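You operate a simulated robot arm through the tools that you are given. There is no shell and no other tool. Be economical: measure what you need, move in short steps, check, and stop when the job is done.

The job below is to be done with a simulated robot arm. You get a single attempt, and the scene is never put back.

JOB
Put the brass valve on the brown table away on the steel table. Put the green pot on the brown table away on the grey table. Take the marked crucible from the brown table and leave it on top of the blue box there. Put the sieve pan on the brown table away on the green bench. Close the bottom drawer of the desk. Turn the grey dial to 2. Put two of the cream cylinders from the cream table on the shelf under the wooden table. Fetch the blue filter from the green bench and stand it on the cream tape roll. Do these in any order. Set down upright: brass valve, marked crucible, blue filter.

It is judged by the outcome, as a careful person would: the job done as asked, and still so three seconds after it is handed in. It fails if anything else is knocked over, pushed out of place, dropped, spilled or broken.

ROBOT AND FRAMES
A 7-joint arm with a two-finger parallel gripper on a trunk, on a base that drives. Base frame: it is fixed to the floor where the robot stands at the start and does not move with it; the origin is under the middle of the robot, x ahead of it, y to its left, z up. Units: mm, degrees, N and s.
With the tool pointing down near the work surface it reaches from about 100 to 640 mm from the robot's upright axis, wherever it stands. Its first joint turns from -166.0 to 166.0 degrees. Places, roughly: blue box (10x7x6 cm) [1400, -1600, 800]; blue filter [8250, 1250, 750]; bottom drawer of the desk [-1100, -2000, 200]; brass valve (12x7x11 cm) [600, 0, 800]; cream cylinder (6x6x4 cm) [6300, 2000, 800]; green bench [8300, 1400, 800]; green pot (22x16x7 cm) [700, -800, 800]; grey dial [400, -4600, 400]; grey table [6300, -2100, 800]; marked crucible [1500, -1000, 750]; shelf under the wooden table [4200, 3600, 200]; sieve pan (9x9x4 cm) [800, -1600, 800]; steel table [800, 2600, 900]; tape roll (8x8x3 cm) [8300, 800, 800]. Payload 3.91 kg.
The TCP is the grasp point between the finger pads, 30 mm short of the fingertips. In the tool frame z runs along the fingers and y along their closing line. The gripper opens to 110 mm. The fingers are 20 mm wide and 10 mm thick; the gripper's body (48 by 112 mm) begins 55 mm behind the TCP.
Orientation is that of the tool frame in the base frame, as a unit quaternion [w, x, y, z]. With the fingers straight down and closing along the base's y, the tool's x points along the base's -x, its y along +y and its z along -z.

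CONTROLS
- The arm moves only by the tool send_rows. Its argument "moves" is a list of rows, each a list of 3 entries, a list of its own where there are three numbers: the shift along the tool's x, y, z in mm, then the turn, a rotation vector about the tool's x, y, z in degrees, then the closure in counts, from 0 (fully open) to 255 (shut). In form: [[[x, y, z], [rx, ry, rz], claw], ...]. A call has 1 to 20 rows; each row is the pose to reach, as a shift and turn from the pose commanded when the call began, along the tool's axes at that moment. Rows are played at 5 a second. More than 50 mm and 8.6 degrees between two rows, or a gripper value outside its range, and nothing of the call is played. Where a pose cannot be reached the arm comes as near as it can. A force on the tool above 40 N (or 10 N above the force at the start of the call, whichever is more), or a blocked arm, ends the call early, and 0.2 s more pass. The fingers move at their own pace (about 72 mm/s each) and stop on an object; they squeeze with about 26 N. The grip force told is the motor's: it shows also when the fingers shut on nothing. Time passes only in rows, and 0.2 s behind the last, so rows that repeat a pose let the fingers close. The reply holds the time, the measured pose of the TCP, the force on the tool along the base axes, the opening and the grip force, in the units named above and with some noise, with the torque about the TCP (base axes, N m) and any sound that the robot's microphone picked up, and new pictures: "show" is both (left out), scene, wrist or none.
- Cameras (640 x 400 px; columns grow to the right, rows downward): "scene" is now at [31.1, 135.3, 1112.8]; the picture's right is [-0.21, -0.98, 0.00], its down [-0.31, 0.07, -0.95] and it looks along [0.93, -0.20, -0.32] (base axes); focal length 259 px, centre (320, 200). "wrist" rides on the gripper at [73, 17, -103] in the tool frame; the picture's right is [-0.23, 0.97, 0.00], its down [-0.76, -0.18, -0.62] and it looks along [-0.61, -0.14, 0.78] (tool axes); focal length 222 px, centre (320, 200). There is no depth. A picture from a camera that has moved, and an enlarged one, comes with that camera's place and axes in the base frame and with its lens.
- slide_trunk(by): slides the trunk up (or, below 0, down) by that many mm; the arm and the scene camera ride with it, the base frame stays. It gives what a move gives, with no picture.
- roll_base(legs): drives the robot by 1 to 6 legs, each [ahead, left, turn to the left] in mm, mm and degrees, along the robot's own axes; the way and the turn of a leg run together, so that a leg with both is an arc; at most 1500 mm and 180 degrees a leg. The arm and the cameras ride along, it lands a little off, and it stops where it bumps. It gives what a move gives, and a new picture of the scene camera.
- head_to(pan, tilt): turns the head with the scene camera to pan (to the left, within 155 degrees either way) and tilt (down, from -29 to 69), counted from straight ahead of the robot. It gives what a move gives, and a new picture of the scene camera.
- close_up(camera, box): a new picture of the part [left, top, right, bottom] of that camera's present view, enlarged. No time passes.
- job_done(): hands the job in; it is judged then, once.

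Go step by step. Nothing tells you exact positions but the pictures and the camera data: compare them with the known pose of the tool, close in by small moves and look again before you grip or let go. The budget is 483 turns and 360 pictures, counting those below and the enlarged ones. Unless the task says otherwise, let go and move clear before handing in.

The tools are called by a JSON object that holds its "op" and its "data". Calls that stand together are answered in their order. send_rows: Moves the arm, as the interface text tells. Its arguments: {"type":"object","properties":{"moves":{"type":"array"},"show":{"type":"string","enum":["both","scene","wrist","none"]}},"required":["moves"]} The other tools are called the same way: slide_trunk (by) slides the trunk up or down; roll_base (legs) drives the base; head_to (pan, tilt) turns the head that bears the scene camera; close_up (camera, box) takes an enlarged picture of a part of a camera's view; job_done () hands the job in.

At the start:

```text
time_s: 0.0
tool_pos: [286.3, -170.4, 949.1]
tool_rot: [0.001, -0.001, 1.0, 0.0]
ft_force: [-0.9, -0.4, -0.3]
ft_torque: [0.0, -0.01, 0.04]
width: 110.1
grasp_force: 0.0
trunk travel left (down, up): [-151.0, 39.0]
robot x, y, heading: [0.1, 1.0, -0.0]
head pan, tilt: [-11.9, 18.6]
```

scene: 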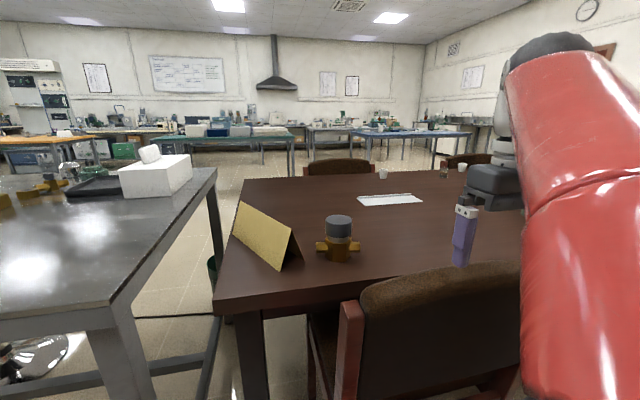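
wrist: 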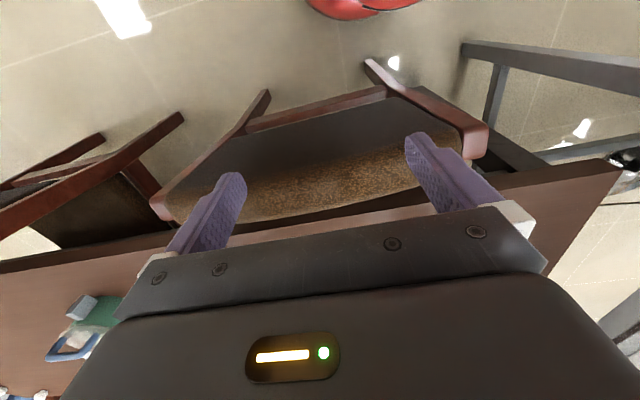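

I see the brass valve ahead on the brown table near [610, -40], with a folded card beside it. I'll look around first and zoom in on the table.

{"op": "close_up", "data": {"camera": "scene", "box": [200, 140, 520, 340]}}

{"op": "head_to", "data": {"pan": -50, "tilt": 25}}

{"op": "head_to", "data": {"pan": 60, "tilt": 25}}

```text
2.00 times, centred on (360, 240) of scene
camera zoom: at [31.1, 135.3, 1112.8], right [-0.21, -0.98, 0.0], down [-0.31, 0.07, -0.95], along [0.93, -0.2, -0.32], focal length 518 px, centre (240, 120)
```

zoom: 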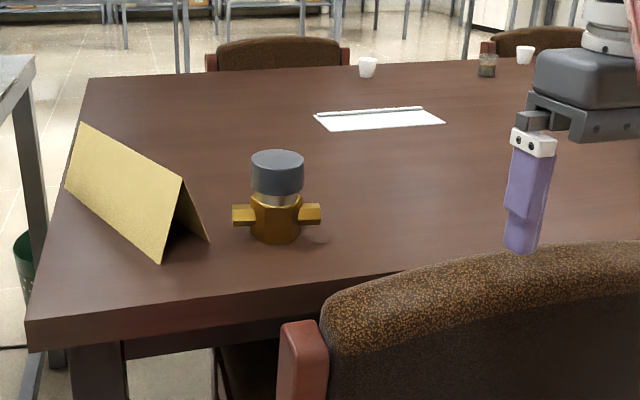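

```text
time_s: 1.0
tool_pos: [287.0, -170.4, 948.2]
tool_rot: [0.001, 0.0, 1.0, -0.002]
ft_force: [-0.9, -0.1, -0.4]
ft_torque: [0.01, 0.02, 0.0]
width: 110.1
grasp_force: 0.0
trunk travel left (down, up): [-151.0, 39.0]
robot x, y, heading: [3.2, -0.7, 0.2]
head pan, tilt: [-50.0, 25.0]
camera scene: at [-0.9, 84.0, 1102.5], right [-0.77, -0.64, 0.0], down [-0.27, 0.32, -0.91], along [0.58, -0.69, -0.42], focal length 259 px, centre (320, 200)
```

scene: 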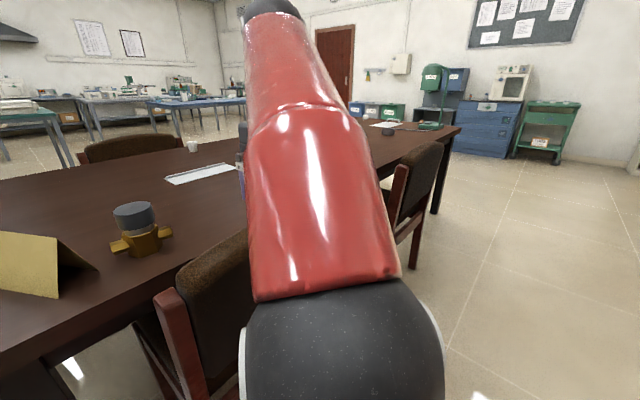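

```text
time_s: 2.9
tool_pos: [286.9, -169.9, 948.8]
tool_rot: [0.001, 0.0, 1.0, -0.001]
ft_force: [-0.1, 0.5, 0.0]
ft_torque: [0.01, 0.03, 0.02]
width: 110.0
grasp_force: 0.1
trunk travel left (down, up): [-151.0, 39.0]
robot x, y, heading: [2.4, 0.1, -0.0]
head pan, tilt: [60.0, 25.0]
camera scene: at [-14.1, 234.4, 1102.5], right [0.87, -0.5, 0.0], down [-0.21, -0.37, -0.91], along [0.45, 0.78, -0.42], focal length 259 px, centre (320, 200)
```

scene: 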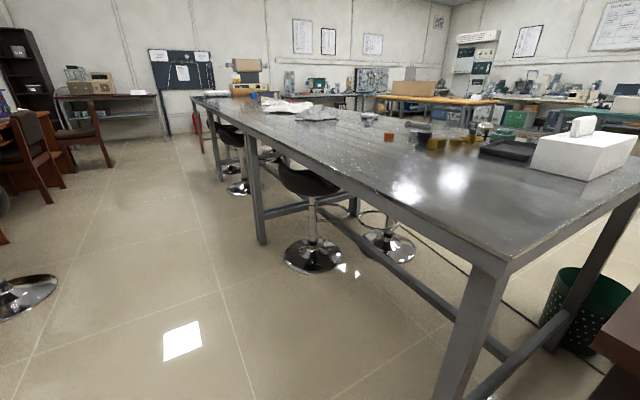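

Steel table is close on the left and the valve is about [612, -36], cap top near z 860. I move the open gripper above it, keeping high.

{"op": "send_rows", "data": {"moves": [[[-45, 15, 0], [0, 0, 0], 0], [[-90, 35, 0], [0, 0, 0], 0], [[-135, 55, 0], [0, 0, 0], 0], [[-180, 75, 0], [0, 0, 0], 0], [[-225, 95, 0], [0, 0, 0], 0], [[-270, 115, 0], [0, 0, 0], 0], [[-300, 134, 0], [0, 0, 0], 0]], "show": "wrist"}}

{"op": "head_to", "data": {"pan": -5, "tilt": 25}}

```text
time_s: 4.5
tool_pos: [520.6, -35.0, 909.2]
tool_rot: [0.002, 0.0, 1.0, -0.001]
ft_force: [0.1, 0.9, 0.1]
ft_torque: [0.0, 0.0, -0.03]
width: 110.1
grasp_force: 0.0
out of reach, approached as far as the arm can: row 3, 4, 5, 6, 7
trunk travel left (down, up): [-151.0, 39.0]
robot x, y, heading: [-2.4, 1.2, 0.1]
head pan, tilt: [60.0, 25.0]
camera wrist: at [448.1, -19.5, 1013.0], right [0.23, 0.97, 0.0], down [0.76, -0.18, 0.63], along [0.61, -0.14, -0.78], focal length 222 px, centre (320, 200)
```

wrist: 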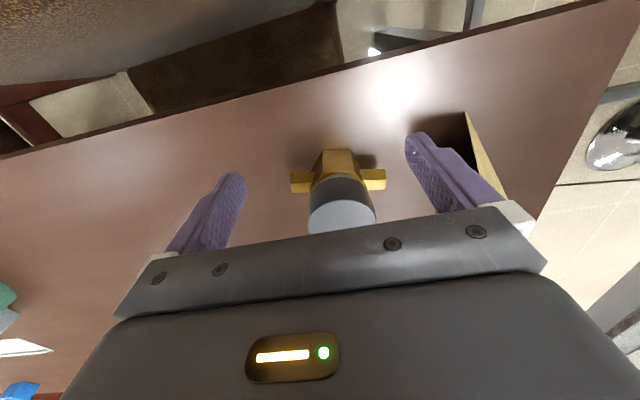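

```text
time_s: 5.9
tool_pos: [519.5, -36.3, 907.3]
tool_rot: [0.0, 0.0, 1.0, -0.001]
ft_force: [0.2, 0.1, 0.9]
ft_torque: [0.0, -0.01, -0.01]
width: 110.2
grasp_force: 0.1
trunk travel left (down, up): [-151.0, 39.0]
robot x, y, heading: [0.4, -3.7, -0.2]
head pan, tilt: [-5.0, 25.0]
camera scene: at [31.8, 146.7, 1102.5], right [-0.09, -1.0, 0.0], down [-0.42, 0.04, -0.91], along [0.9, -0.08, -0.42], focal length 259 px, centre (320, 200)
```

scene: 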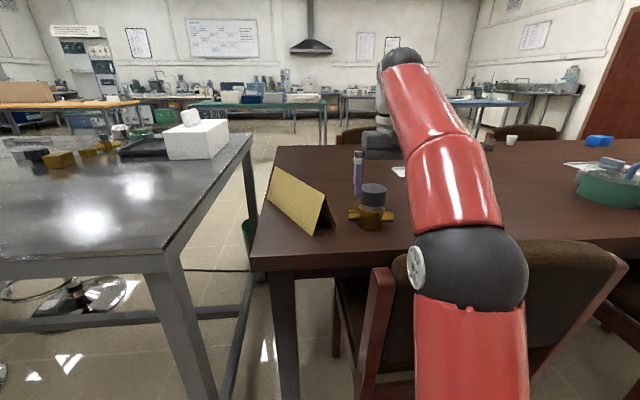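

The valve is near x 595, just beyond reach at this height. I raise the trunk and look down to see how much room the base has ahead of the chair.

{"op": "slide_trunk", "data": {"by": 39}}

{"op": "head_to", "data": {"pan": 0, "tilt": 65}}

```text
time_s: 6.7
tool_pos: [520.6, -36.0, 948.5]
tool_rot: [0.001, 0.0, 1.0, -0.001]
ft_force: [-0.1, 0.8, 0.5]
ft_torque: [-0.01, 0.02, 0.0]
width: 110.0
grasp_force: 0.0
trunk travel left (down, up): [-190.0, 0.0]
robot x, y, heading: [2.1, 3.2, 0.1]
head pan, tilt: [-5.0, 25.0]
```

```text
time_s: 7.8
tool_pos: [521.7, -36.3, 947.6]
tool_rot: [0.001, -0.001, 1.0, 0.0]
ft_force: [0.1, -0.1, -0.2]
ft_torque: [0.01, -0.02, 0.0]
width: 110.1
grasp_force: 0.1
trunk travel left (down, up): [-190.0, 0.0]
robot x, y, heading: [0.2, 2.0, 0.2]
head pan, tilt: [0.0, 65.0]
camera scene: at [0.7, 154.6, 1085.9], right [0.0, -1.0, 0.0], down [-0.91, 0.0, -0.42], along [0.42, 0.0, -0.91], focal length 259 px, centre (320, 200)
```

scene: 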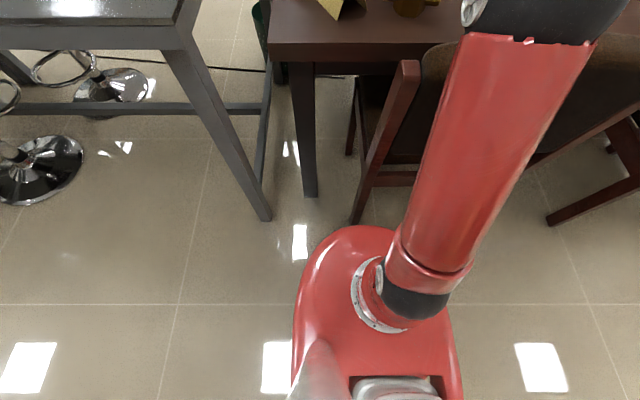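

The base front is near x≈290 and the chair's leg foot near x≈400, so I can drive ahead about 60 mm safely.

{"op": "roll_base", "data": {"legs": [[60, 0, 0]]}}

{"op": "send_rows", "data": {"moves": [[[-2, 0, 0], [0, 0, 0], 0], [[-5, 1, 0], [0, 0, 0], 0]], "show": "wrist"}}

```text
time_s: 8.7
tool_pos: [580.9, -37.3, 947.9]
tool_rot: [0.001, 0.001, 1.0, -0.001]
ft_force: [0.3, 0.1, 0.5]
ft_torque: [0.0, 0.0, 0.0]
width: 109.9
grasp_force: 0.1
trunk travel left (down, up): [-190.0, 0.0]
robot x, y, heading: [61.5, 1.6, 0.2]
head pan, tilt: [0.0, 65.0]
camera scene: at [60.3, 154.6, 1085.8], right [0.0, -1.0, 0.0], down [-0.91, 0.0, -0.42], along [0.42, 0.0, -0.91], focal length 259 px, centre (320, 200)
```

scene: 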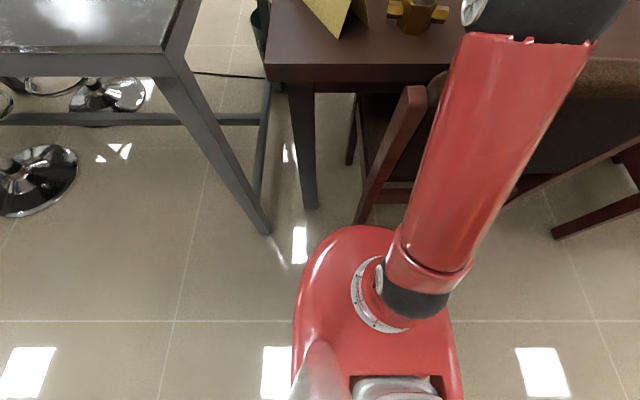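

```text
time_s: 9.3
tool_pos: [585.7, -35.7, 948.6]
tool_rot: [0.002, 0.0, 1.0, 0.0]
ft_force: [0.5, 0.0, 0.8]
ft_torque: [-0.03, 0.02, -0.01]
width: 110.1
grasp_force: 0.0
trunk travel left (down, up): [-190.0, 0.0]
robot x, y, heading: [57.8, -0.0, -0.2]
head pan, tilt: [0.0, 65.0]
camera wrist: at [512.4, -18.8, 1052.1], right [0.23, 0.97, 0.0], down [0.76, -0.18, 0.63], along [0.61, -0.14, -0.78], focal length 222 px, centre (320, 200)
```

wrist: 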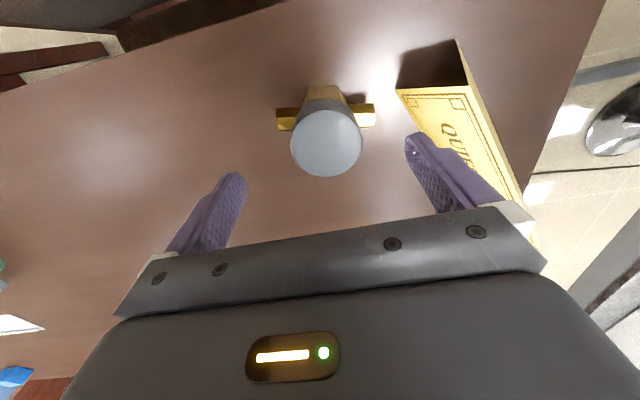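

The cap top is at about [606, -34, 843], 70 mm wide. I centre, descend to TCP z≈830 and close.

{"op": "send_rows", "data": {"moves": [[[-20, 0, 0], [0, 0, 0], 0], [[-20, 0, 40], [0, 0, 0], 0], [[-20, 0, 80], [0, 0, 0], 0]], "show": "wrist"}}

```text
time_s: 10.1
tool_pos: [606.2, -35.4, 867.7]
tool_rot: [0.001, 0.001, 1.0, -0.001]
ft_force: [1.6, 0.0, -0.6]
ft_torque: [-0.04, -0.01, 0.0]
width: 110.2
grasp_force: 0.0
out of reach, approached as far as the arm can: row 1
trunk travel left (down, up): [-190.0, 0.0]
robot x, y, heading: [59.8, 0.3, -0.3]
head pan, tilt: [0.0, 65.0]
camera wrist: at [533.0, -20.3, 973.1], right [0.23, 0.97, 0.0], down [0.76, -0.18, 0.62], along [0.61, -0.14, -0.78], focal length 222 px, centre (320, 200)
```

wrist: 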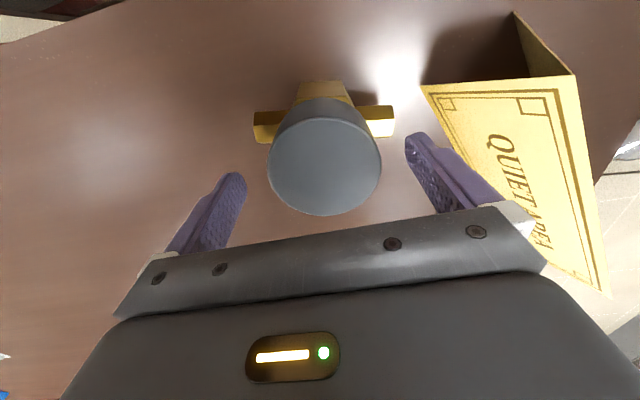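

{"op": "send_rows", "data": {"moves": [[[4, 2, 20], [0, 0, 0], 0], [[4, 2, 40], [0, 0, 0], 0], [[4, 2, 40], [0, 0, 0], 120], [[4, 2, 40], [0, 0, 0], 255], [[4, 2, 40], [0, 0, 0], 255], [[4, 2, 40], [0, 0, 0], 255]], "show": "wrist"}}

```text
time_s: 11.5
tool_pos: [601.1, -35.0, 828.7]
tool_rot: [0.002, 0.0, 1.0, 0.0]
ft_force: [1.0, 2.6, 21.0]
ft_torque: [0.74, -0.16, 0.05]
width: 60.9
grasp_force: 25.6
trunk travel left (down, up): [-190.0, 0.0]
robot x, y, heading: [59.4, -0.7, 0.1]
head pan, tilt: [0.0, 65.0]
camera wrist: at [528.2, -17.7, 933.1], right [0.23, 0.97, 0.0], down [0.76, -0.18, 0.63], along [0.61, -0.14, -0.78], focal length 222 px, centre (320, 200)
```

wrist: 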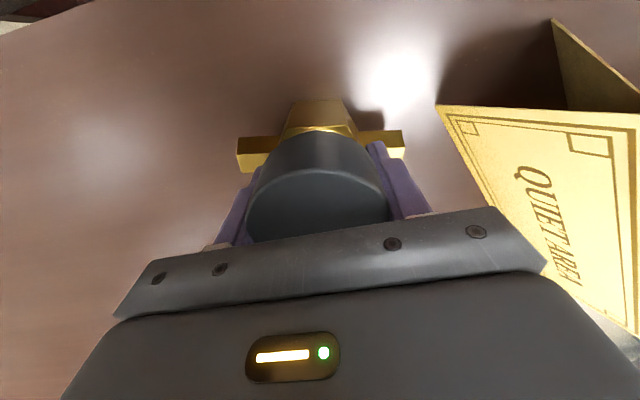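

Grip is 61 mm wide on the cap, with the fingertips touching the handles. I lift gently and check.

{"op": "send_rows", "data": {"moves": [[[0, 0, -5], [0, 0, 0], 255], [[0, 0, -15], [0, 0, 0], 255], [[0, 0, -40], [0, 0, 0], 255], [[0, 0, -70], [0, 0, 0], 255], [[0, 0, -80], [0, 0, 0], 255]], "show": "wrist"}}

```text
time_s: 12.7
tool_pos: [600.8, -33.8, 907.6]
tool_rot: [0.0, 0.0, 1.0, 0.0]
ft_force: [0.4, 0.9, -5.6]
ft_torque: [0.01, 0.02, -0.01]
width: 61.0
grasp_force: 26.3
trunk travel left (down, up): [-190.0, 0.0]
robot x, y, heading: [55.8, 1.0, -0.0]
head pan, tilt: [0.0, 65.0]
camera wrist: at [528.3, -17.8, 1011.4], right [0.23, 0.97, 0.0], down [0.76, -0.18, 0.62], along [0.61, -0.14, -0.78], focal length 222 px, centre (320, 200)
```

wrist: 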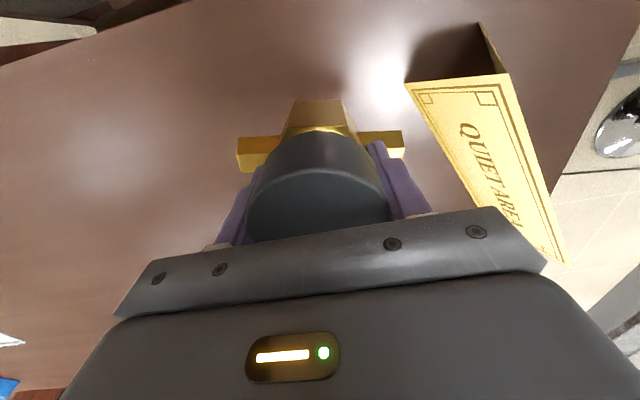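

Valve is held. I retract and raise it, then drive back and left to face the steel table's empty near part.

{"op": "send_rows", "data": {"moves": [[[40, 0, -15], [0, 0, 0], 255], [[85, 0, -30], [0, 0, 0], 255], [[130, 0, -45], [0, 0, 0], 255], [[175, 0, -60], [0, 0, 0], 255], [[220, 0, -75], [0, 0, 0], 255], [[260, 0, -95], [0, 0, 0], 255], [[280, 0, -110], [0, 0, 0], 255]], "show": "none"}}

{"op": "roll_base", "data": {"legs": [[-80, 0, 0], [0, 550, 0]]}}

{"op": "head_to", "data": {"pan": 20, "tilt": 35}}

```text
time_s: 14.3
tool_pos: [358.7, -28.0, 982.8]
tool_rot: [0.001, 0.001, 1.0, -0.001]
ft_force: [-0.6, -0.1, -6.1]
ft_torque: [-0.02, 0.02, -0.01]
width: 60.8
grasp_force: 26.3
out of reach, approached as far as the arm can: row 6, 7
trunk travel left (down, up): [-190.0, 0.0]
robot x, y, heading: [57.2, -1.0, 0.0]
head pan, tilt: [0.0, 65.0]
```

```text
time_s: 18.1
tool_pos: [281.0, 517.9, 983.0]
tool_rot: [0.001, 0.003, 1.0, -0.001]
ft_force: [0.3, 0.3, -5.1]
ft_torque: [0.0, 0.0, 0.01]
width: 61.0
grasp_force: 25.6
trunk travel left (down, up): [-190.0, 0.0]
robot x, y, heading: [-17.4, 546.2, -0.4]
head pan, tilt: [0.0, 65.0]
camera scene: at [-16.8, 701.4, 1085.8], right [-0.01, -1.0, 0.0], down [-0.91, 0.0, -0.42], along [0.42, 0.0, -0.91], focal length 259 px, centre (320, 200)
```

scene: 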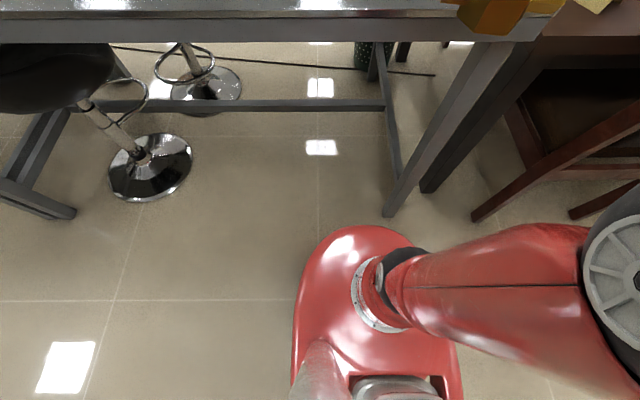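

```text
time_s: 19.1
tool_pos: [280.9, 518.1, 982.6]
tool_rot: [0.001, 0.002, 1.0, -0.001]
ft_force: [0.0, -0.5, -5.3]
ft_torque: [-0.02, -0.04, -0.02]
width: 61.0
grasp_force: 26.3
trunk travel left (down, up): [-190.0, 0.0]
robot x, y, heading: [-17.2, 545.8, -0.2]
head pan, tilt: [20.0, 35.0]
camera scene: at [5.4, 731.4, 1125.6], right [0.34, -0.94, 0.0], down [-0.54, -0.19, -0.82], along [0.77, 0.28, -0.57], focal length 259 px, centre (320, 200)
```

scene: 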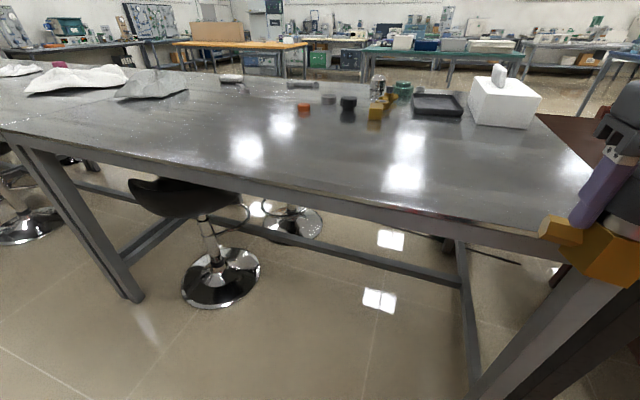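

I drive a bit forward, then extend over the table and look from the wrist.

{"op": "roll_base", "data": {"legs": [[50, 30, 0]]}}

{"op": "send_rows", "data": {"moves": [[[-40, 0, 0], [0, 0, 0], 255], [[-80, 0, 0], [0, 0, 0], 255], [[-120, 0, 0], [0, 0, 0], 255], [[-160, 0, 0], [0, 0, 0], 255], [[-180, 0, 0], [0, 0, 0], 255]], "show": "both"}}

```text
time_s: 20.1
tool_pos: [332.3, 547.1, 983.6]
tool_rot: [0.001, 0.002, 1.0, -0.002]
ft_force: [0.1, 0.6, -5.2]
ft_torque: [0.04, -0.03, -0.01]
width: 60.7
grasp_force: 26.3
trunk travel left (down, up): [-190.0, 0.0]
robot x, y, heading: [32.4, 577.4, -0.5]
head pan, tilt: [20.0, 35.0]
camera scene: at [54.9, 761.4, 1125.7], right [0.34, -0.94, 0.0], down [-0.54, -0.19, -0.82], along [0.77, 0.28, -0.57], focal length 259 px, centre (320, 200)
```

scene: 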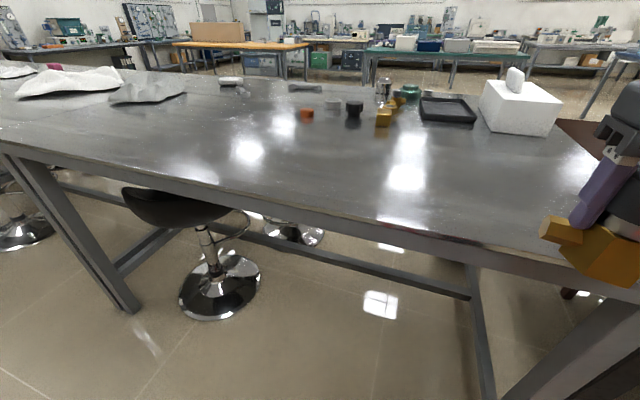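

```text
time_s: 21.3
tool_pos: [499.5, 547.6, 972.7]
tool_rot: [0.003, 0.003, 1.0, -0.001]
ft_force: [0.0, 0.4, -6.3]
ft_torque: [0.02, -0.01, -0.01]
width: 60.8
grasp_force: 26.5
out of reach, approached as far as the arm can: row 4, 5
trunk travel left (down, up): [-190.0, 0.0]
robot x, y, heading: [32.7, 578.1, -0.6]
head pan, tilt: [20.0, 35.0]
camera scene: at [55.2, 761.5, 1125.7], right [0.34, -0.94, 0.0], down [-0.54, -0.19, -0.82], along [0.77, 0.28, -0.57], focal length 259 px, centre (320, 200)
camera wrist: at [426.5, 563.9, 1076.0], right [0.23, 0.97, 0.0], down [0.76, -0.18, 0.63], along [0.61, -0.15, -0.78], focal length 222 px, centre (320, 200)
```

scene: 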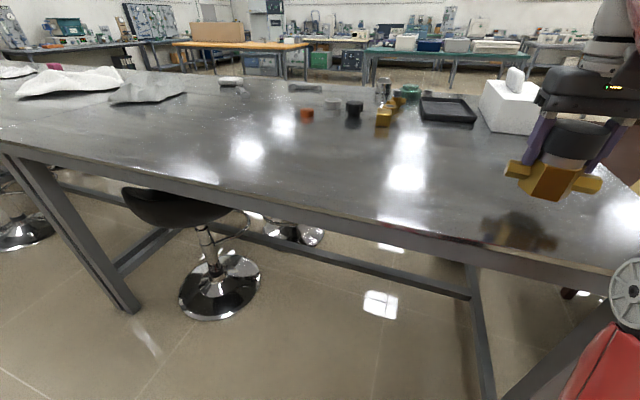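
wrist: 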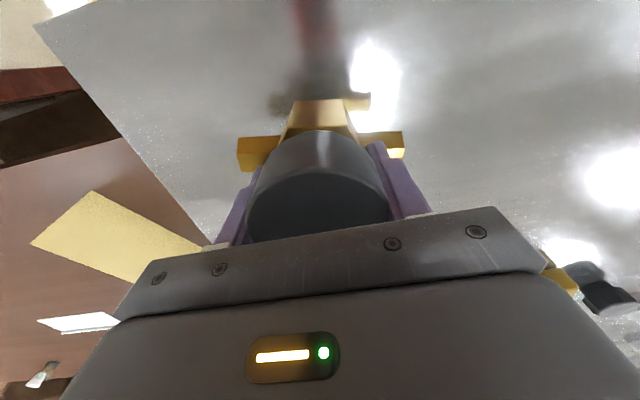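

Now I lower onto the table in small steps until contact.

{"op": "send_rows", "data": {"moves": [[[0, 0, 8], [0, 0, 0], 255], [[0, 0, 14], [0, 0, 0], 255], [[0, 0, 18], [0, 0, 0], 255], [[0, 0, 21], [0, 0, 0], 255], [[0, 0, 24], [0, 0, 0], 255], [[0, 0, 26], [0, 0, 0], 255], [[0, 0, 28], [0, 0, 0], 255], [[0, 0, 30], [0, 0, 0], 255], [[0, 0, 32], [0, 0, 0], 255], [[0, 0, 34], [0, 0, 0], 255], [[0, 0, 36], [0, 0, 0], 255], [[0, 0, 38], [0, 0, 0], 255], [[0, 0, 40], [0, 0, 0], 255]], "show": "scene"}}

```text
time_s: 23.9
tool_pos: [496.5, 548.1, 939.3]
tool_rot: [0.009, 0.002, 1.0, -0.002]
ft_force: [0.2, -1.1, 14.9]
ft_torque: [0.12, 0.48, 0.02]
width: 60.5
grasp_force: 26.2
trunk travel left (down, up): [-190.0, 0.0]
robot x, y, heading: [28.1, 578.2, -0.1]
head pan, tilt: [20.0, 35.0]
stopped in row 13: the force on the tool passed its limit at 45 N (the readings are from after the stop); the commanded pose is now the measured one
camera scene: at [54.4, 761.5, 1125.7], right [0.34, -0.94, 0.0], down [-0.54, -0.19, -0.82], along [0.77, 0.28, -0.57], focal length 259 px, centre (320, 200)
```

scene: 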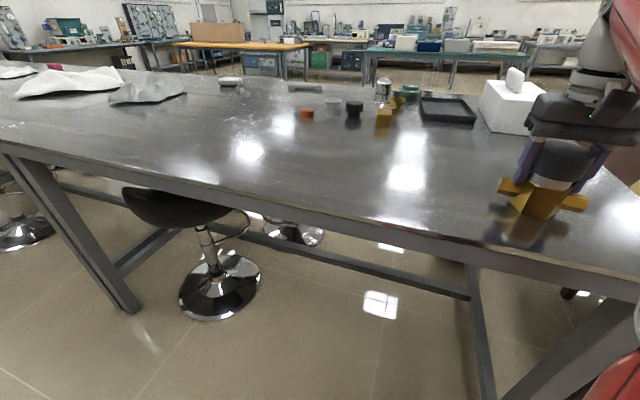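

Contact. I open and lift straight away.

{"op": "send_rows", "data": {"moves": [[[0, 0, 0], [0, 0, 0], 200], [[0, 0, 0], [0, 0, 0], 100], [[0, 0, 0], [0, 0, 0], 0], [[0, 0, 0], [0, 0, 0], 0], [[0, 0, -20], [0, 0, 0], 0], [[20, 0, -45], [0, 0, 0], 0], [[60, 0, -60], [0, 0, 0], 0]], "show": "scene"}}

```text
time_s: 25.5
tool_pos: [436.7, 546.9, 988.5]
tool_rot: [0.007, 0.002, 1.0, -0.001]
ft_force: [1.2, 0.0, -0.3]
ft_torque: [-0.01, 0.05, -0.01]
width: 109.9
grasp_force: 0.0
out of reach, approached as far as the arm can: row 7
trunk travel left (down, up): [-190.0, 0.0]
robot x, y, heading: [34.8, 573.4, -0.5]
head pan, tilt: [20.0, 35.0]
camera scene: at [55.5, 761.5, 1125.6], right [0.34, -0.94, 0.0], down [-0.54, -0.19, -0.82], along [0.77, 0.28, -0.57], focal length 259 px, centre (320, 200)
```

scene: 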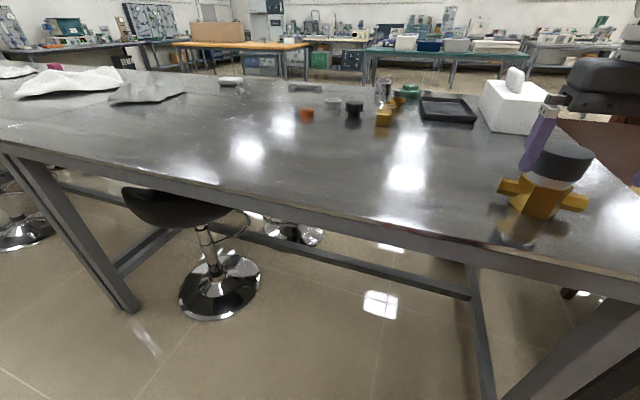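

The valve stands upright on the steel table. I retract, back off and drive right along the brown table for a look at the other items.

{"op": "send_rows", "data": {"moves": [[[40, 0, 0], [0, 0, 0], 0], [[80, 0, 0], [0, 0, 0], 0], [[120, 0, 0], [0, 0, 0], 0]], "show": "none"}}

{"op": "roll_base", "data": {"legs": [[-200, 0, 0], [0, -1000, 0]]}}

{"op": "head_to", "data": {"pan": -20, "tilt": 30}}

```text
time_s: 26.3
tool_pos: [317.2, 547.4, 985.3]
tool_rot: [0.007, 0.004, 1.0, -0.001]
ft_force: [0.7, -0.3, 0.0]
ft_torque: [0.02, 0.05, -0.01]
width: 110.1
grasp_force: 0.1
trunk travel left (down, up): [-190.0, 0.0]
robot x, y, heading: [34.4, 575.7, -0.4]
head pan, tilt: [20.0, 35.0]
```

```text
time_s: 32.8
tool_pos: [100.5, -472.9, 986.0]
tool_rot: [0.008, 0.012, 1.0, -0.002]
ft_force: [0.1, 0.0, 0.4]
ft_torque: [0.0, -0.02, -0.01]
width: 110.0
grasp_force: 0.0
trunk travel left (down, up): [-190.0, 0.0]
robot x, y, heading: [-183.7, -436.6, -1.5]
head pan, tilt: [20.0, 35.0]
camera scene: at [-157.5, -252.2, 1125.7], right [0.32, -0.95, 0.0], down [-0.54, -0.18, -0.82], along [0.78, 0.26, -0.57], focal length 259 px, centre (320, 200)
```

scene: 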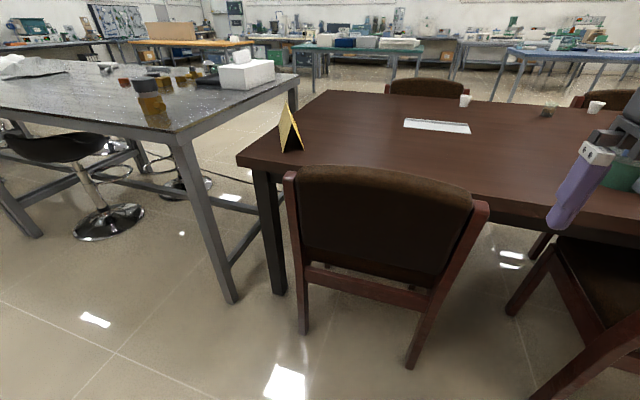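

```text
time_s: 33.9
tool_pos: [100.5, -471.1, 986.0]
tool_rot: [0.01, 0.012, 1.0, -0.002]
ft_force: [0.1, 0.3, 0.0]
ft_torque: [0.0, -0.02, -0.02]
width: 110.1
grasp_force: 0.1
trunk travel left (down, up): [-190.0, 0.0]
robot x, y, heading: [-188.5, -438.9, -1.5]
head pan, tilt: [-20.0, 30.0]
camera scene: at [-156.7, -313.2, 1133.5], right [-0.36, -0.93, 0.0], down [-0.47, 0.18, -0.87], along [0.81, -0.32, -0.5], focal length 259 px, centre (320, 200)
```

scene: 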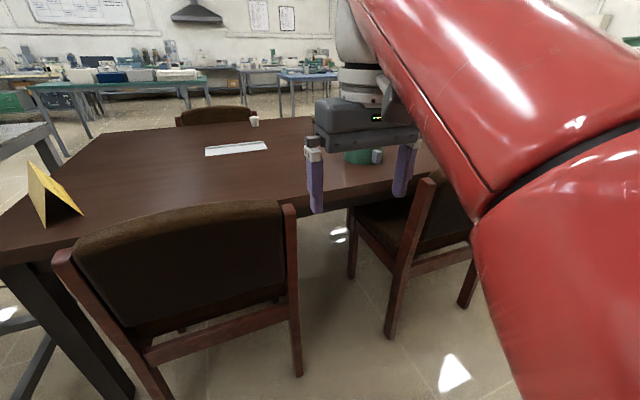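

The arm blocks the right side. I drive further right so that I can look over the table with the head to the left.

{"op": "roll_base", "data": {"legs": [[0, -1250, 1.5]]}}

{"op": "head_to", "data": {"pan": 15, "tilt": 22}}

```text
time_s: 40.2
tool_pos: [112.3, -1710.7, 987.0]
tool_rot: [0.009, -0.02, 1.0, -0.002]
ft_force: [0.4, 0.7, 0.4]
ft_torque: [-0.01, 0.01, -0.02]
width: 110.4
grasp_force: 0.1
trunk travel left (down, up): [-190.0, 0.0]
robot x, y, heading: [-177.2, -1694.3, 2.2]
head pan, tilt: [-20.0, 30.0]
camera scene: at [-154.7, -1569.1, 1133.5], right [-0.3, -0.95, 0.0], down [-0.48, 0.15, -0.87], along [0.83, -0.26, -0.5], focal length 259 px, centre (320, 200)
```

scene: 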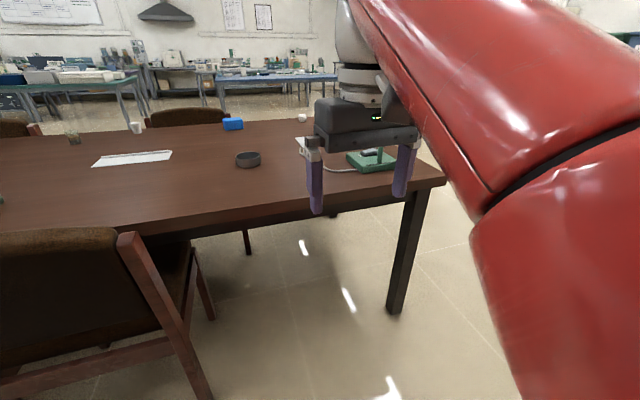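

```text
time_s: 41.2
tool_pos: [112.8, -1710.9, 986.2]
tool_rot: [0.009, -0.02, 1.0, -0.002]
ft_force: [-0.2, -0.1, -1.1]
ft_torque: [-0.02, -0.01, 0.0]
width: 110.2
grasp_force: 0.1
trunk travel left (down, up): [-190.0, 0.0]
robot x, y, heading: [-176.4, -1697.3, 2.6]
head pan, tilt: [15.0, 22.0]
camera scene: at [-152.3, -1514.1, 1146.3], right [0.3, -0.95, 0.0], down [-0.36, -0.11, -0.93], along [0.89, 0.28, -0.37], focal length 259 px, centre (320, 200)
```

scene: 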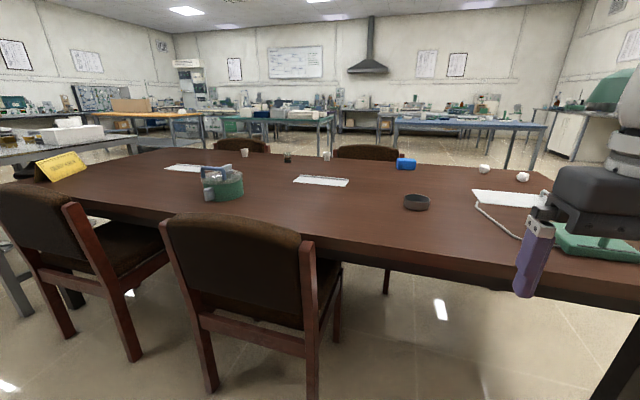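

{"op": "close_up", "data": {"camera": "scene", "box": [160, 130, 320, 230]}}

{"op": "close_up", "data": {"camera": "scene", "box": [380, 140, 560, 240]}}

```text
4.00 times, centred on (240, 180) of scene
camera zoom: at [-152.3, -1514.1, 1146.3], right [0.3, -0.95, 0.0], down [-0.36, -0.11, -0.93], along [0.89, 0.28, -0.37], focal length 1036 px, centre (640, 280)
```

zoom: 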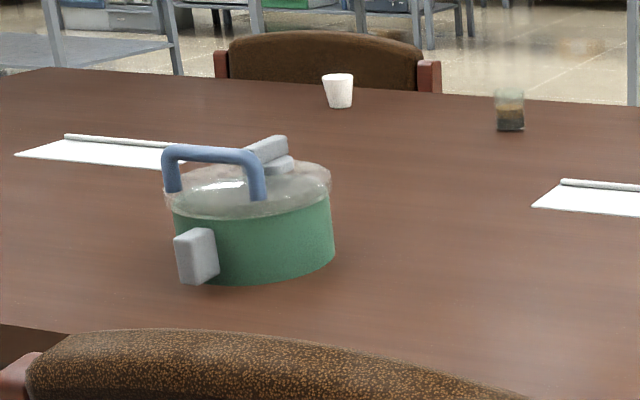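

```text
3.56 times, centred on (470, 190) of scene
camera zoom: at [-152.3, -1514.1, 1146.3], right [0.3, -0.95, 0.0], down [-0.36, -0.11, -0.93], along [0.89, 0.28, -0.37], focal length 921 px, centre (-213, 236)
```

zoom: 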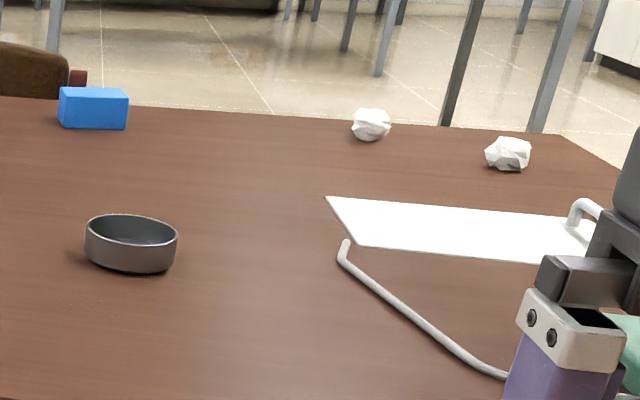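

Pot is at left, sieve pan at about [800, -1583], blue box behind it. Before carrying things, I look behind for the desk and its drawer.

{"op": "head_to", "data": {"pan": 150, "tilt": 25}}

{"op": "head_to", "data": {"pan": -150, "tilt": 25}}

```text
time_s: 43.4
tool_pos: [113.1, -1711.5, 985.6]
tool_rot: [0.009, -0.021, 1.0, -0.002]
ft_force: [0.3, -0.2, 0.2]
ft_torque: [0.02, 0.06, -0.01]
width: 110.0
grasp_force: 0.1
trunk travel left (down, up): [-190.0, 0.0]
robot x, y, heading: [-175.9, -1696.9, 2.4]
head pan, tilt: [150.0, 25.0]
camera scene: at [-322.5, -1498.9, 1141.5], right [0.46, 0.89, 0.0], down [0.37, -0.2, -0.91], along [-0.8, 0.42, -0.42], focal length 259 px, centre (320, 200)
```

scene: 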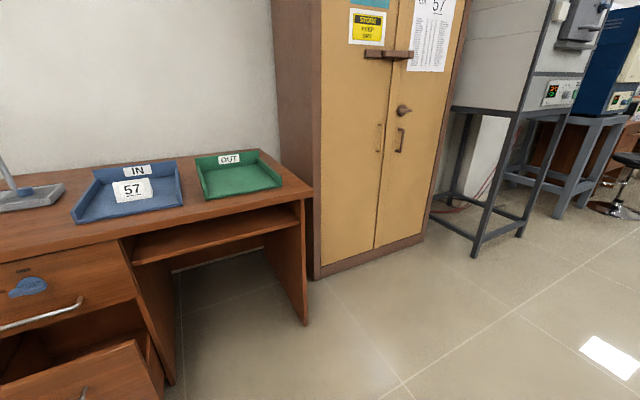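

```text
time_s: 47.5
tool_pos: [113.3, -1710.1, 986.2]
tool_rot: [0.009, -0.021, 1.0, -0.002]
ft_force: [0.3, 0.3, -0.6]
ft_torque: [0.0, 0.05, -0.03]
width: 110.2
grasp_force: 0.0
trunk travel left (down, up): [-190.0, 0.0]
robot x, y, heading: [-175.4, -1695.8, 2.0]
head pan, tilt: [-150.0, 25.0]
camera scene: at [-318.7, -1591.0, 1141.5], right [-0.54, 0.84, 0.0], down [0.36, 0.23, -0.91], along [-0.77, -0.48, -0.42], focal length 259 px, centre (320, 200)
```

scene: 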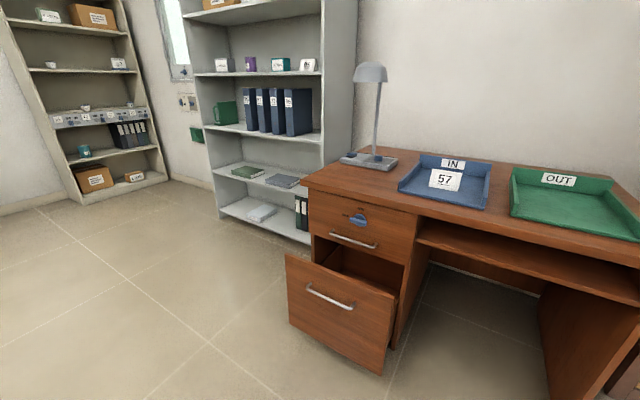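

The bottom drawer stands open about 130 mm, front near x≈-1010, y≈-1970, facing me. I turn round to face it and lower the trunk.

{"op": "roll_base", "data": {"legs": [[0, 0, 178], [60, 270, 0]]}}

{"op": "slide_trunk", "data": {"by": -190}}

{"op": "head_to", "data": {"pan": 0, "tilt": 35}}

```text
time_s: 56.7
tool_pos: [-513.8, -1940.9, 986.0]
tool_rot: [-0.002, 1.0, 0.013, -0.009]
ft_force: [0.2, -0.3, 0.8]
ft_torque: [0.01, 0.0, 0.0]
width: 110.0
grasp_force: 0.0
trunk travel left (down, up): [-190.0, 0.0]
robot x, y, heading: [-226.8, -1959.7, -178.4]
head pan, tilt: [-150.0, 25.0]
camera scene: at [-84.1, -2064.5, 1141.5], right [0.52, -0.85, 0.0], down [-0.36, -0.22, -0.91], along [0.77, 0.47, -0.42], focal length 259 px, centre (320, 200)
```

scene: 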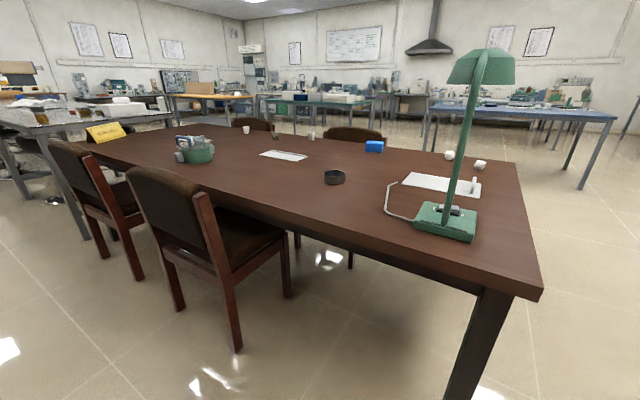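

```text
time_s: 58.8
tool_pos: [-513.6, -1940.0, 796.5]
tool_rot: [-0.002, 1.0, 0.013, -0.01]
ft_force: [-0.1, 0.9, -0.5]
ft_torque: [-0.01, -0.03, -0.02]
width: 110.1
grasp_force: 0.1
trunk travel left (down, up): [0.0, 190.0]
robot x, y, heading: [-225.4, -1959.4, -178.5]
head pan, tilt: [-150.0, 25.0]
```

```text
time_s: 61.1
tool_pos: [-513.9, -1940.4, 796.5]
tool_rot: [-0.001, 1.0, 0.013, -0.009]
ft_force: [0.5, 0.1, 1.0]
ft_torque: [0.0, 0.03, -0.01]
width: 110.1
grasp_force: 0.1
trunk travel left (down, up): [0.0, 190.0]
robot x, y, heading: [-227.9, -1962.3, -178.4]
head pan, tilt: [0.0, 35.0]
camera scene: at [-250.7, -2114.9, 935.9], right [-0.03, 1.0, 0.0], down [0.57, 0.01, -0.82], along [-0.82, -0.02, -0.57], focal length 259 px, centre (320, 200)
```

scene: 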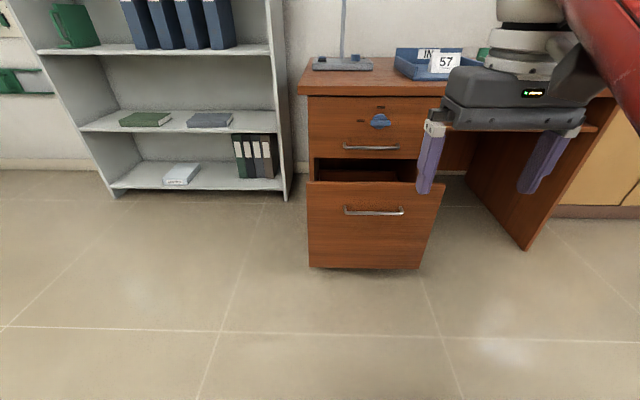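

Drawer front ≈ x -1007, z 50–485, handle at z≈362, centre y≈-1944. I swing the tool to point forward with fingers shut while lowering.

{"op": "send_rows", "data": {"moves": [[[-17, 0, 20], [0, -8.2, 0], 255], [[-34, 0, 40], [0, -16.4, 0], 255], [[-51, 0, 60], [0, -24.6, 0], 255], [[-68, 0, 80], [0, -32.8, 0], 255], [[-85, 0, 100], [0, -41, 0], 255], [[-102, 0, 120], [0, -49.2, 0], 255], [[-119, 0, 140], [0, -57.4, 0], 255], [[-136, 0, 160], [0, -65.6, 0], 255], [[-153, 0, 180], [0, -73.8, 0], 255], [[-170, 0, 200], [0, -82, 0], 255], [[-187, 0, 220], [0, -90, 0], 255]], "show": "scene"}}

```text
time_s: 63.5
tool_pos: [-727.3, -1943.1, 597.1]
tool_rot: [-0.009, -0.702, -0.011, 0.712]
ft_force: [0.5, -0.1, 0.4]
ft_torque: [-0.02, -0.02, 0.02]
width: 0.1
grasp_force: 26.3
out of reach, approached as far as the arm can: row 10, 11
trunk travel left (down, up): [0.0, 190.0]
robot x, y, heading: [-224.3, -1961.1, -178.4]
head pan, tilt: [0.0, 35.0]
camera scene: at [-250.5, -2114.9, 935.9], right [-0.03, 1.0, 0.0], down [0.57, 0.02, -0.82], along [-0.82, -0.02, -0.57], focal length 259 px, centre (320, 200)
```

scene: 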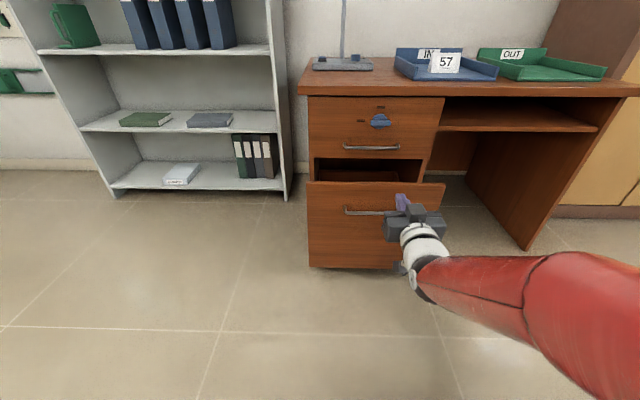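

Works. Now lower to z≈430 moving a little forward.

{"op": "send_rows", "data": {"moves": [[[40, 0, 10], [0, 0, 0], 255], [[80, 0, 25], [0, 0, 0], 255], [[120, 0, 45], [0, 0, 0], 255], [[167, 0, 60], [0, 0, 0], 255]], "show": "scene"}}

```text
time_s: 64.5
tool_pos: [-793.2, -1942.1, 430.0]
tool_rot: [-0.009, -0.701, -0.011, 0.713]
ft_force: [0.2, -0.7, -0.3]
ft_torque: [0.02, 0.04, 0.02]
width: 0.3
grasp_force: 26.3
out of reach, approached as far as the arm can: row 1, 2
trunk travel left (down, up): [0.0, 190.0]
robot x, y, heading: [-225.2, -1959.4, -178.6]
head pan, tilt: [0.0, 35.0]
camera scene: at [-250.7, -2115.0, 936.0], right [-0.03, 1.0, 0.0], down [0.57, 0.02, -0.82], along [-0.82, -0.02, -0.57], focal length 259 px, centre (320, 200)
```

scene: 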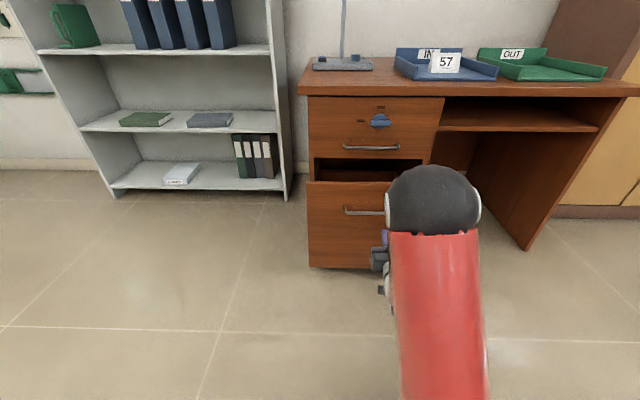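

I drive 150 mm closer, then push with the arm.

{"op": "roll_base", "data": {"legs": [[150, 0, 0]]}}

{"op": "send_rows", "data": {"moves": [[[0, 0, 15], [0, 0, 0], 255], [[0, 0, 30], [0, 0, 0], 255], [[0, 0, 45], [0, 0, 0], 255], [[0, 0, 60], [0, 0, 0], 255], [[0, 0, 75], [0, 0, 0], 255], [[0, 0, 90], [0, 0, 0], 255]], "show": "both"}}

```text
time_s: 65.9
tool_pos: [-942.9, -1948.4, 429.7]
tool_rot: [-0.009, -0.701, -0.011, 0.713]
ft_force: [-0.1, -0.5, 0.2]
ft_torque: [-0.02, 0.0, -0.01]
width: 0.0
grasp_force: 26.1
trunk travel left (down, up): [0.0, 190.0]
robot x, y, heading: [-379.7, -1966.0, -178.4]
head pan, tilt: [0.0, 35.0]
camera scene: at [-400.7, -2119.2, 935.9], right [-0.03, 1.0, 0.0], down [0.57, 0.02, -0.82], along [-0.82, -0.02, -0.57], focal length 259 px, centre (320, 200)
```

scene: 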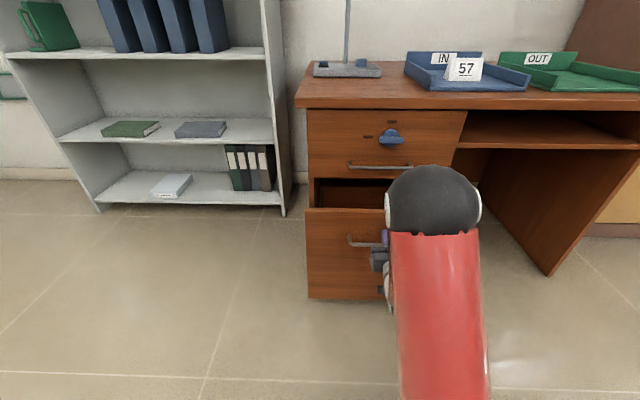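

```text
time_s: 67.3
tool_pos: [-1033.8, -1951.0, 430.9]
tool_rot: [-0.01, -0.701, -0.011, 0.713]
ft_force: [0.6, 0.4, -0.6]
ft_torque: [-0.01, 0.01, 0.0]
width: 0.1
grasp_force: 26.3
trunk travel left (down, up): [0.0, 190.0]
robot x, y, heading: [-376.9, -1967.0, -178.2]
head pan, tilt: [0.0, 35.0]
camera scene: at [-400.7, -2119.2, 935.9], right [-0.03, 1.0, 0.0], down [0.57, 0.02, -0.82], along [-0.82, -0.02, -0.57], focal length 259 px, centre (320, 200)
camera wrist: at [-930.1, -1965.4, 358.0], right [0.03, -0.97, 0.22], down [0.63, 0.19, 0.75], along [-0.78, 0.12, 0.62], focal length 222 px, centre (320, 200)
```

scene: 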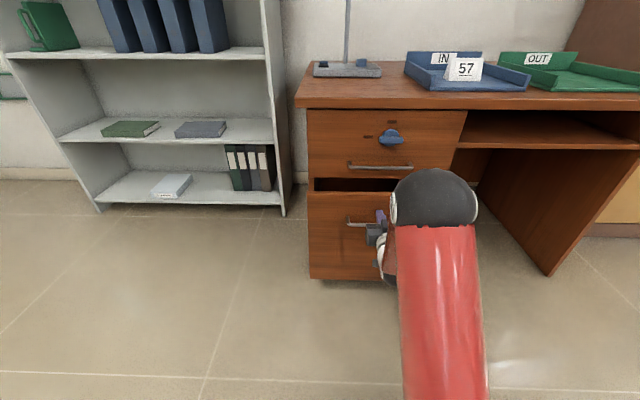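
wrist: 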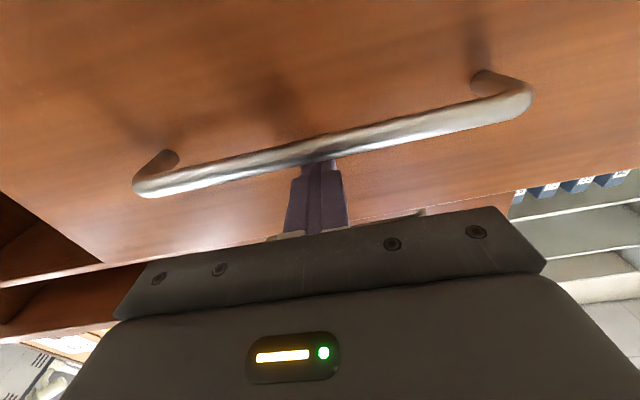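

The drawer is moving in easily. I continue pushing until it stops.

{"op": "send_rows", "data": {"moves": [[[0, 0, 15], [0, 0, 0], 255], [[0, 0, 30], [0, 0, 0], 255], [[0, 0, 45], [0, 0, 0], 255], [[0, 0, 60], [0, 0, 0], 255], [[0, 0, 75], [0, 0, 0], 255], [[0, 0, 85], [0, 0, 0], 255], [[0, 0, 95], [0, 0, 0], 255], [[0, 0, 105], [0, 0, 0], 255], [[0, 0, 115], [0, 0, 0], 255]], "show": "both"}}

```text
time_s: 68.9
tool_pos: [-1120.8, -1953.7, 431.0]
tool_rot: [-0.01, -0.703, -0.011, 0.712]
ft_force: [16.6, -1.0, 7.2]
ft_torque: [0.05, 0.06, -0.08]
width: 0.0
grasp_force: 25.9
trunk travel left (down, up): [0.0, 190.0]
robot x, y, heading: [-375.5, -1965.0, -178.3]
head pan, tilt: [0.0, 35.0]
stopped in row 7: the force on the tool passed its limit at 69 N (the readings are from after the stop); the commanded pose is now the measured one
camera scene: at [-399.3, -2119.2, 936.1], right [-0.03, 1.0, 0.0], down [0.57, 0.02, -0.82], along [-0.82, -0.02, -0.57], focal length 259 px, centre (320, 200)
camera wrist: at [-1017.6, -1968.3, 359.2], right [0.03, -0.97, 0.23], down [0.63, 0.19, 0.75], along [-0.78, 0.12, 0.62], focal length 222 px, centre (320, 200)
```

scene: 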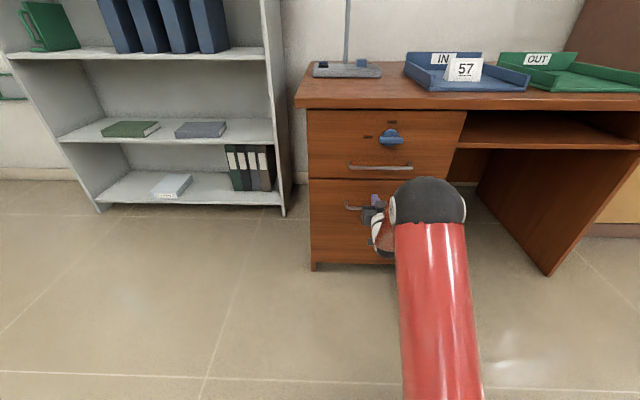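
wrist: 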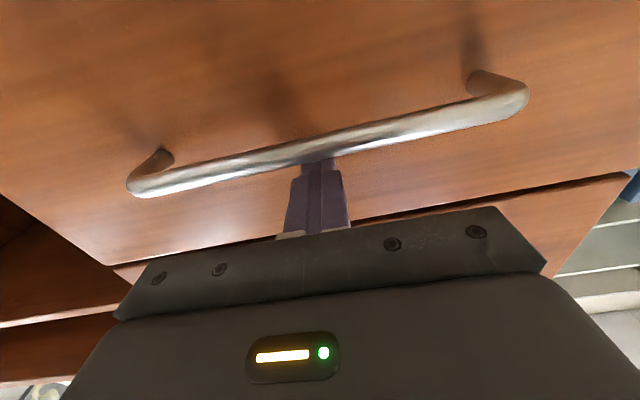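

It hit its stop and looks flush. I back away and check.

{"op": "roll_base", "data": {"legs": [[-250, 0, 0]]}}

{"op": "close_up", "data": {"camera": "scene", "box": [260, 40, 520, 280]}}

{"op": "head_to", "data": {"pan": 60, "tilt": 15}}

```text
time_s: 70.7
tool_pos: [-874.7, -1947.3, 430.7]
tool_rot: [-0.01, -0.703, -0.012, 0.711]
ft_force: [0.0, 0.5, 0.3]
ft_torque: [0.04, -0.01, -0.01]
width: 0.2
grasp_force: 25.8
trunk travel left (down, up): [0.0, 190.0]
robot x, y, heading: [-128.6, -1957.8, -178.1]
head pan, tilt: [0.0, 35.0]
camera scene: at [-152.6, -2111.7, 935.9], right [-0.03, 1.0, 0.0], down [0.57, 0.02, -0.82], along [-0.82, -0.03, -0.57], focal length 259 px, centre (320, 200)
```

scene: 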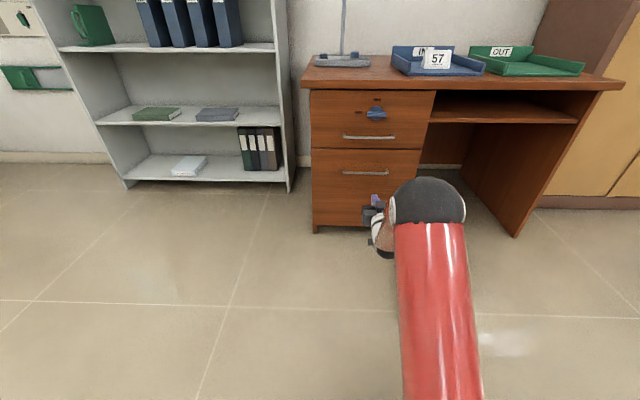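

```text
1.67 times, centred on (390, 160) of scene
camera zoom: at [-152.6, -2111.7, 935.9], right [-0.03, 1.0, 0.0], down [0.57, 0.02, -0.82], along [-0.82, -0.03, -0.57], focal length 432 px, centre (203, 267)
```

zoom: 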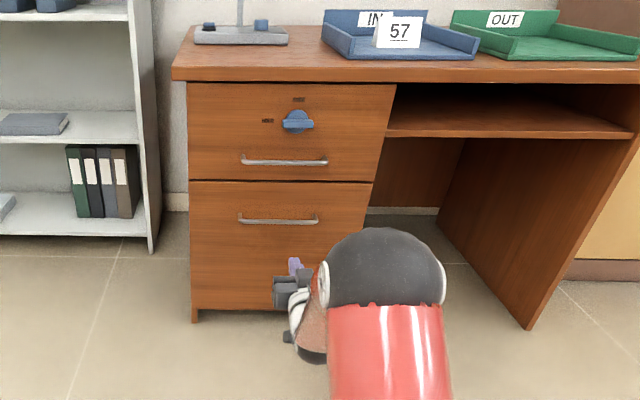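

```text
time_s: 72.0
tool_pos: [-874.3, -1947.5, 430.9]
tool_rot: [-0.01, -0.704, -0.011, 0.71]
ft_force: [-0.1, -0.1, 0.1]
ft_torque: [-0.01, 0.02, 0.02]
width: 0.0
grasp_force: 26.0
trunk travel left (down, up): [0.0, 190.0]
robot x, y, heading: [-128.3, -1955.7, -178.3]
head pan, tilt: [60.0, 15.0]
camera scene: at [-108.7, -2191.2, 967.9], right [-0.88, 0.47, 0.0], down [0.12, 0.23, -0.97], along [-0.46, -0.85, -0.26], focal length 259 px, centre (320, 200)
```

scene: 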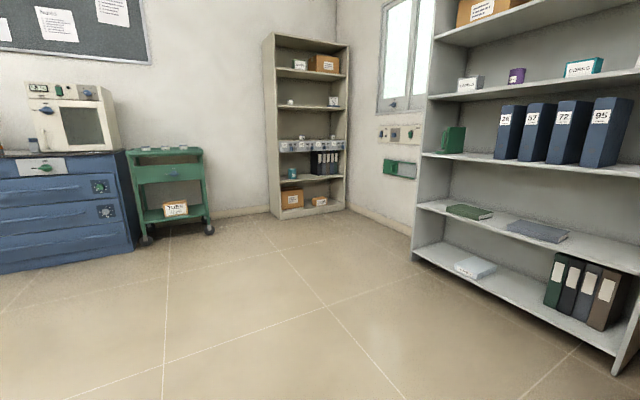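

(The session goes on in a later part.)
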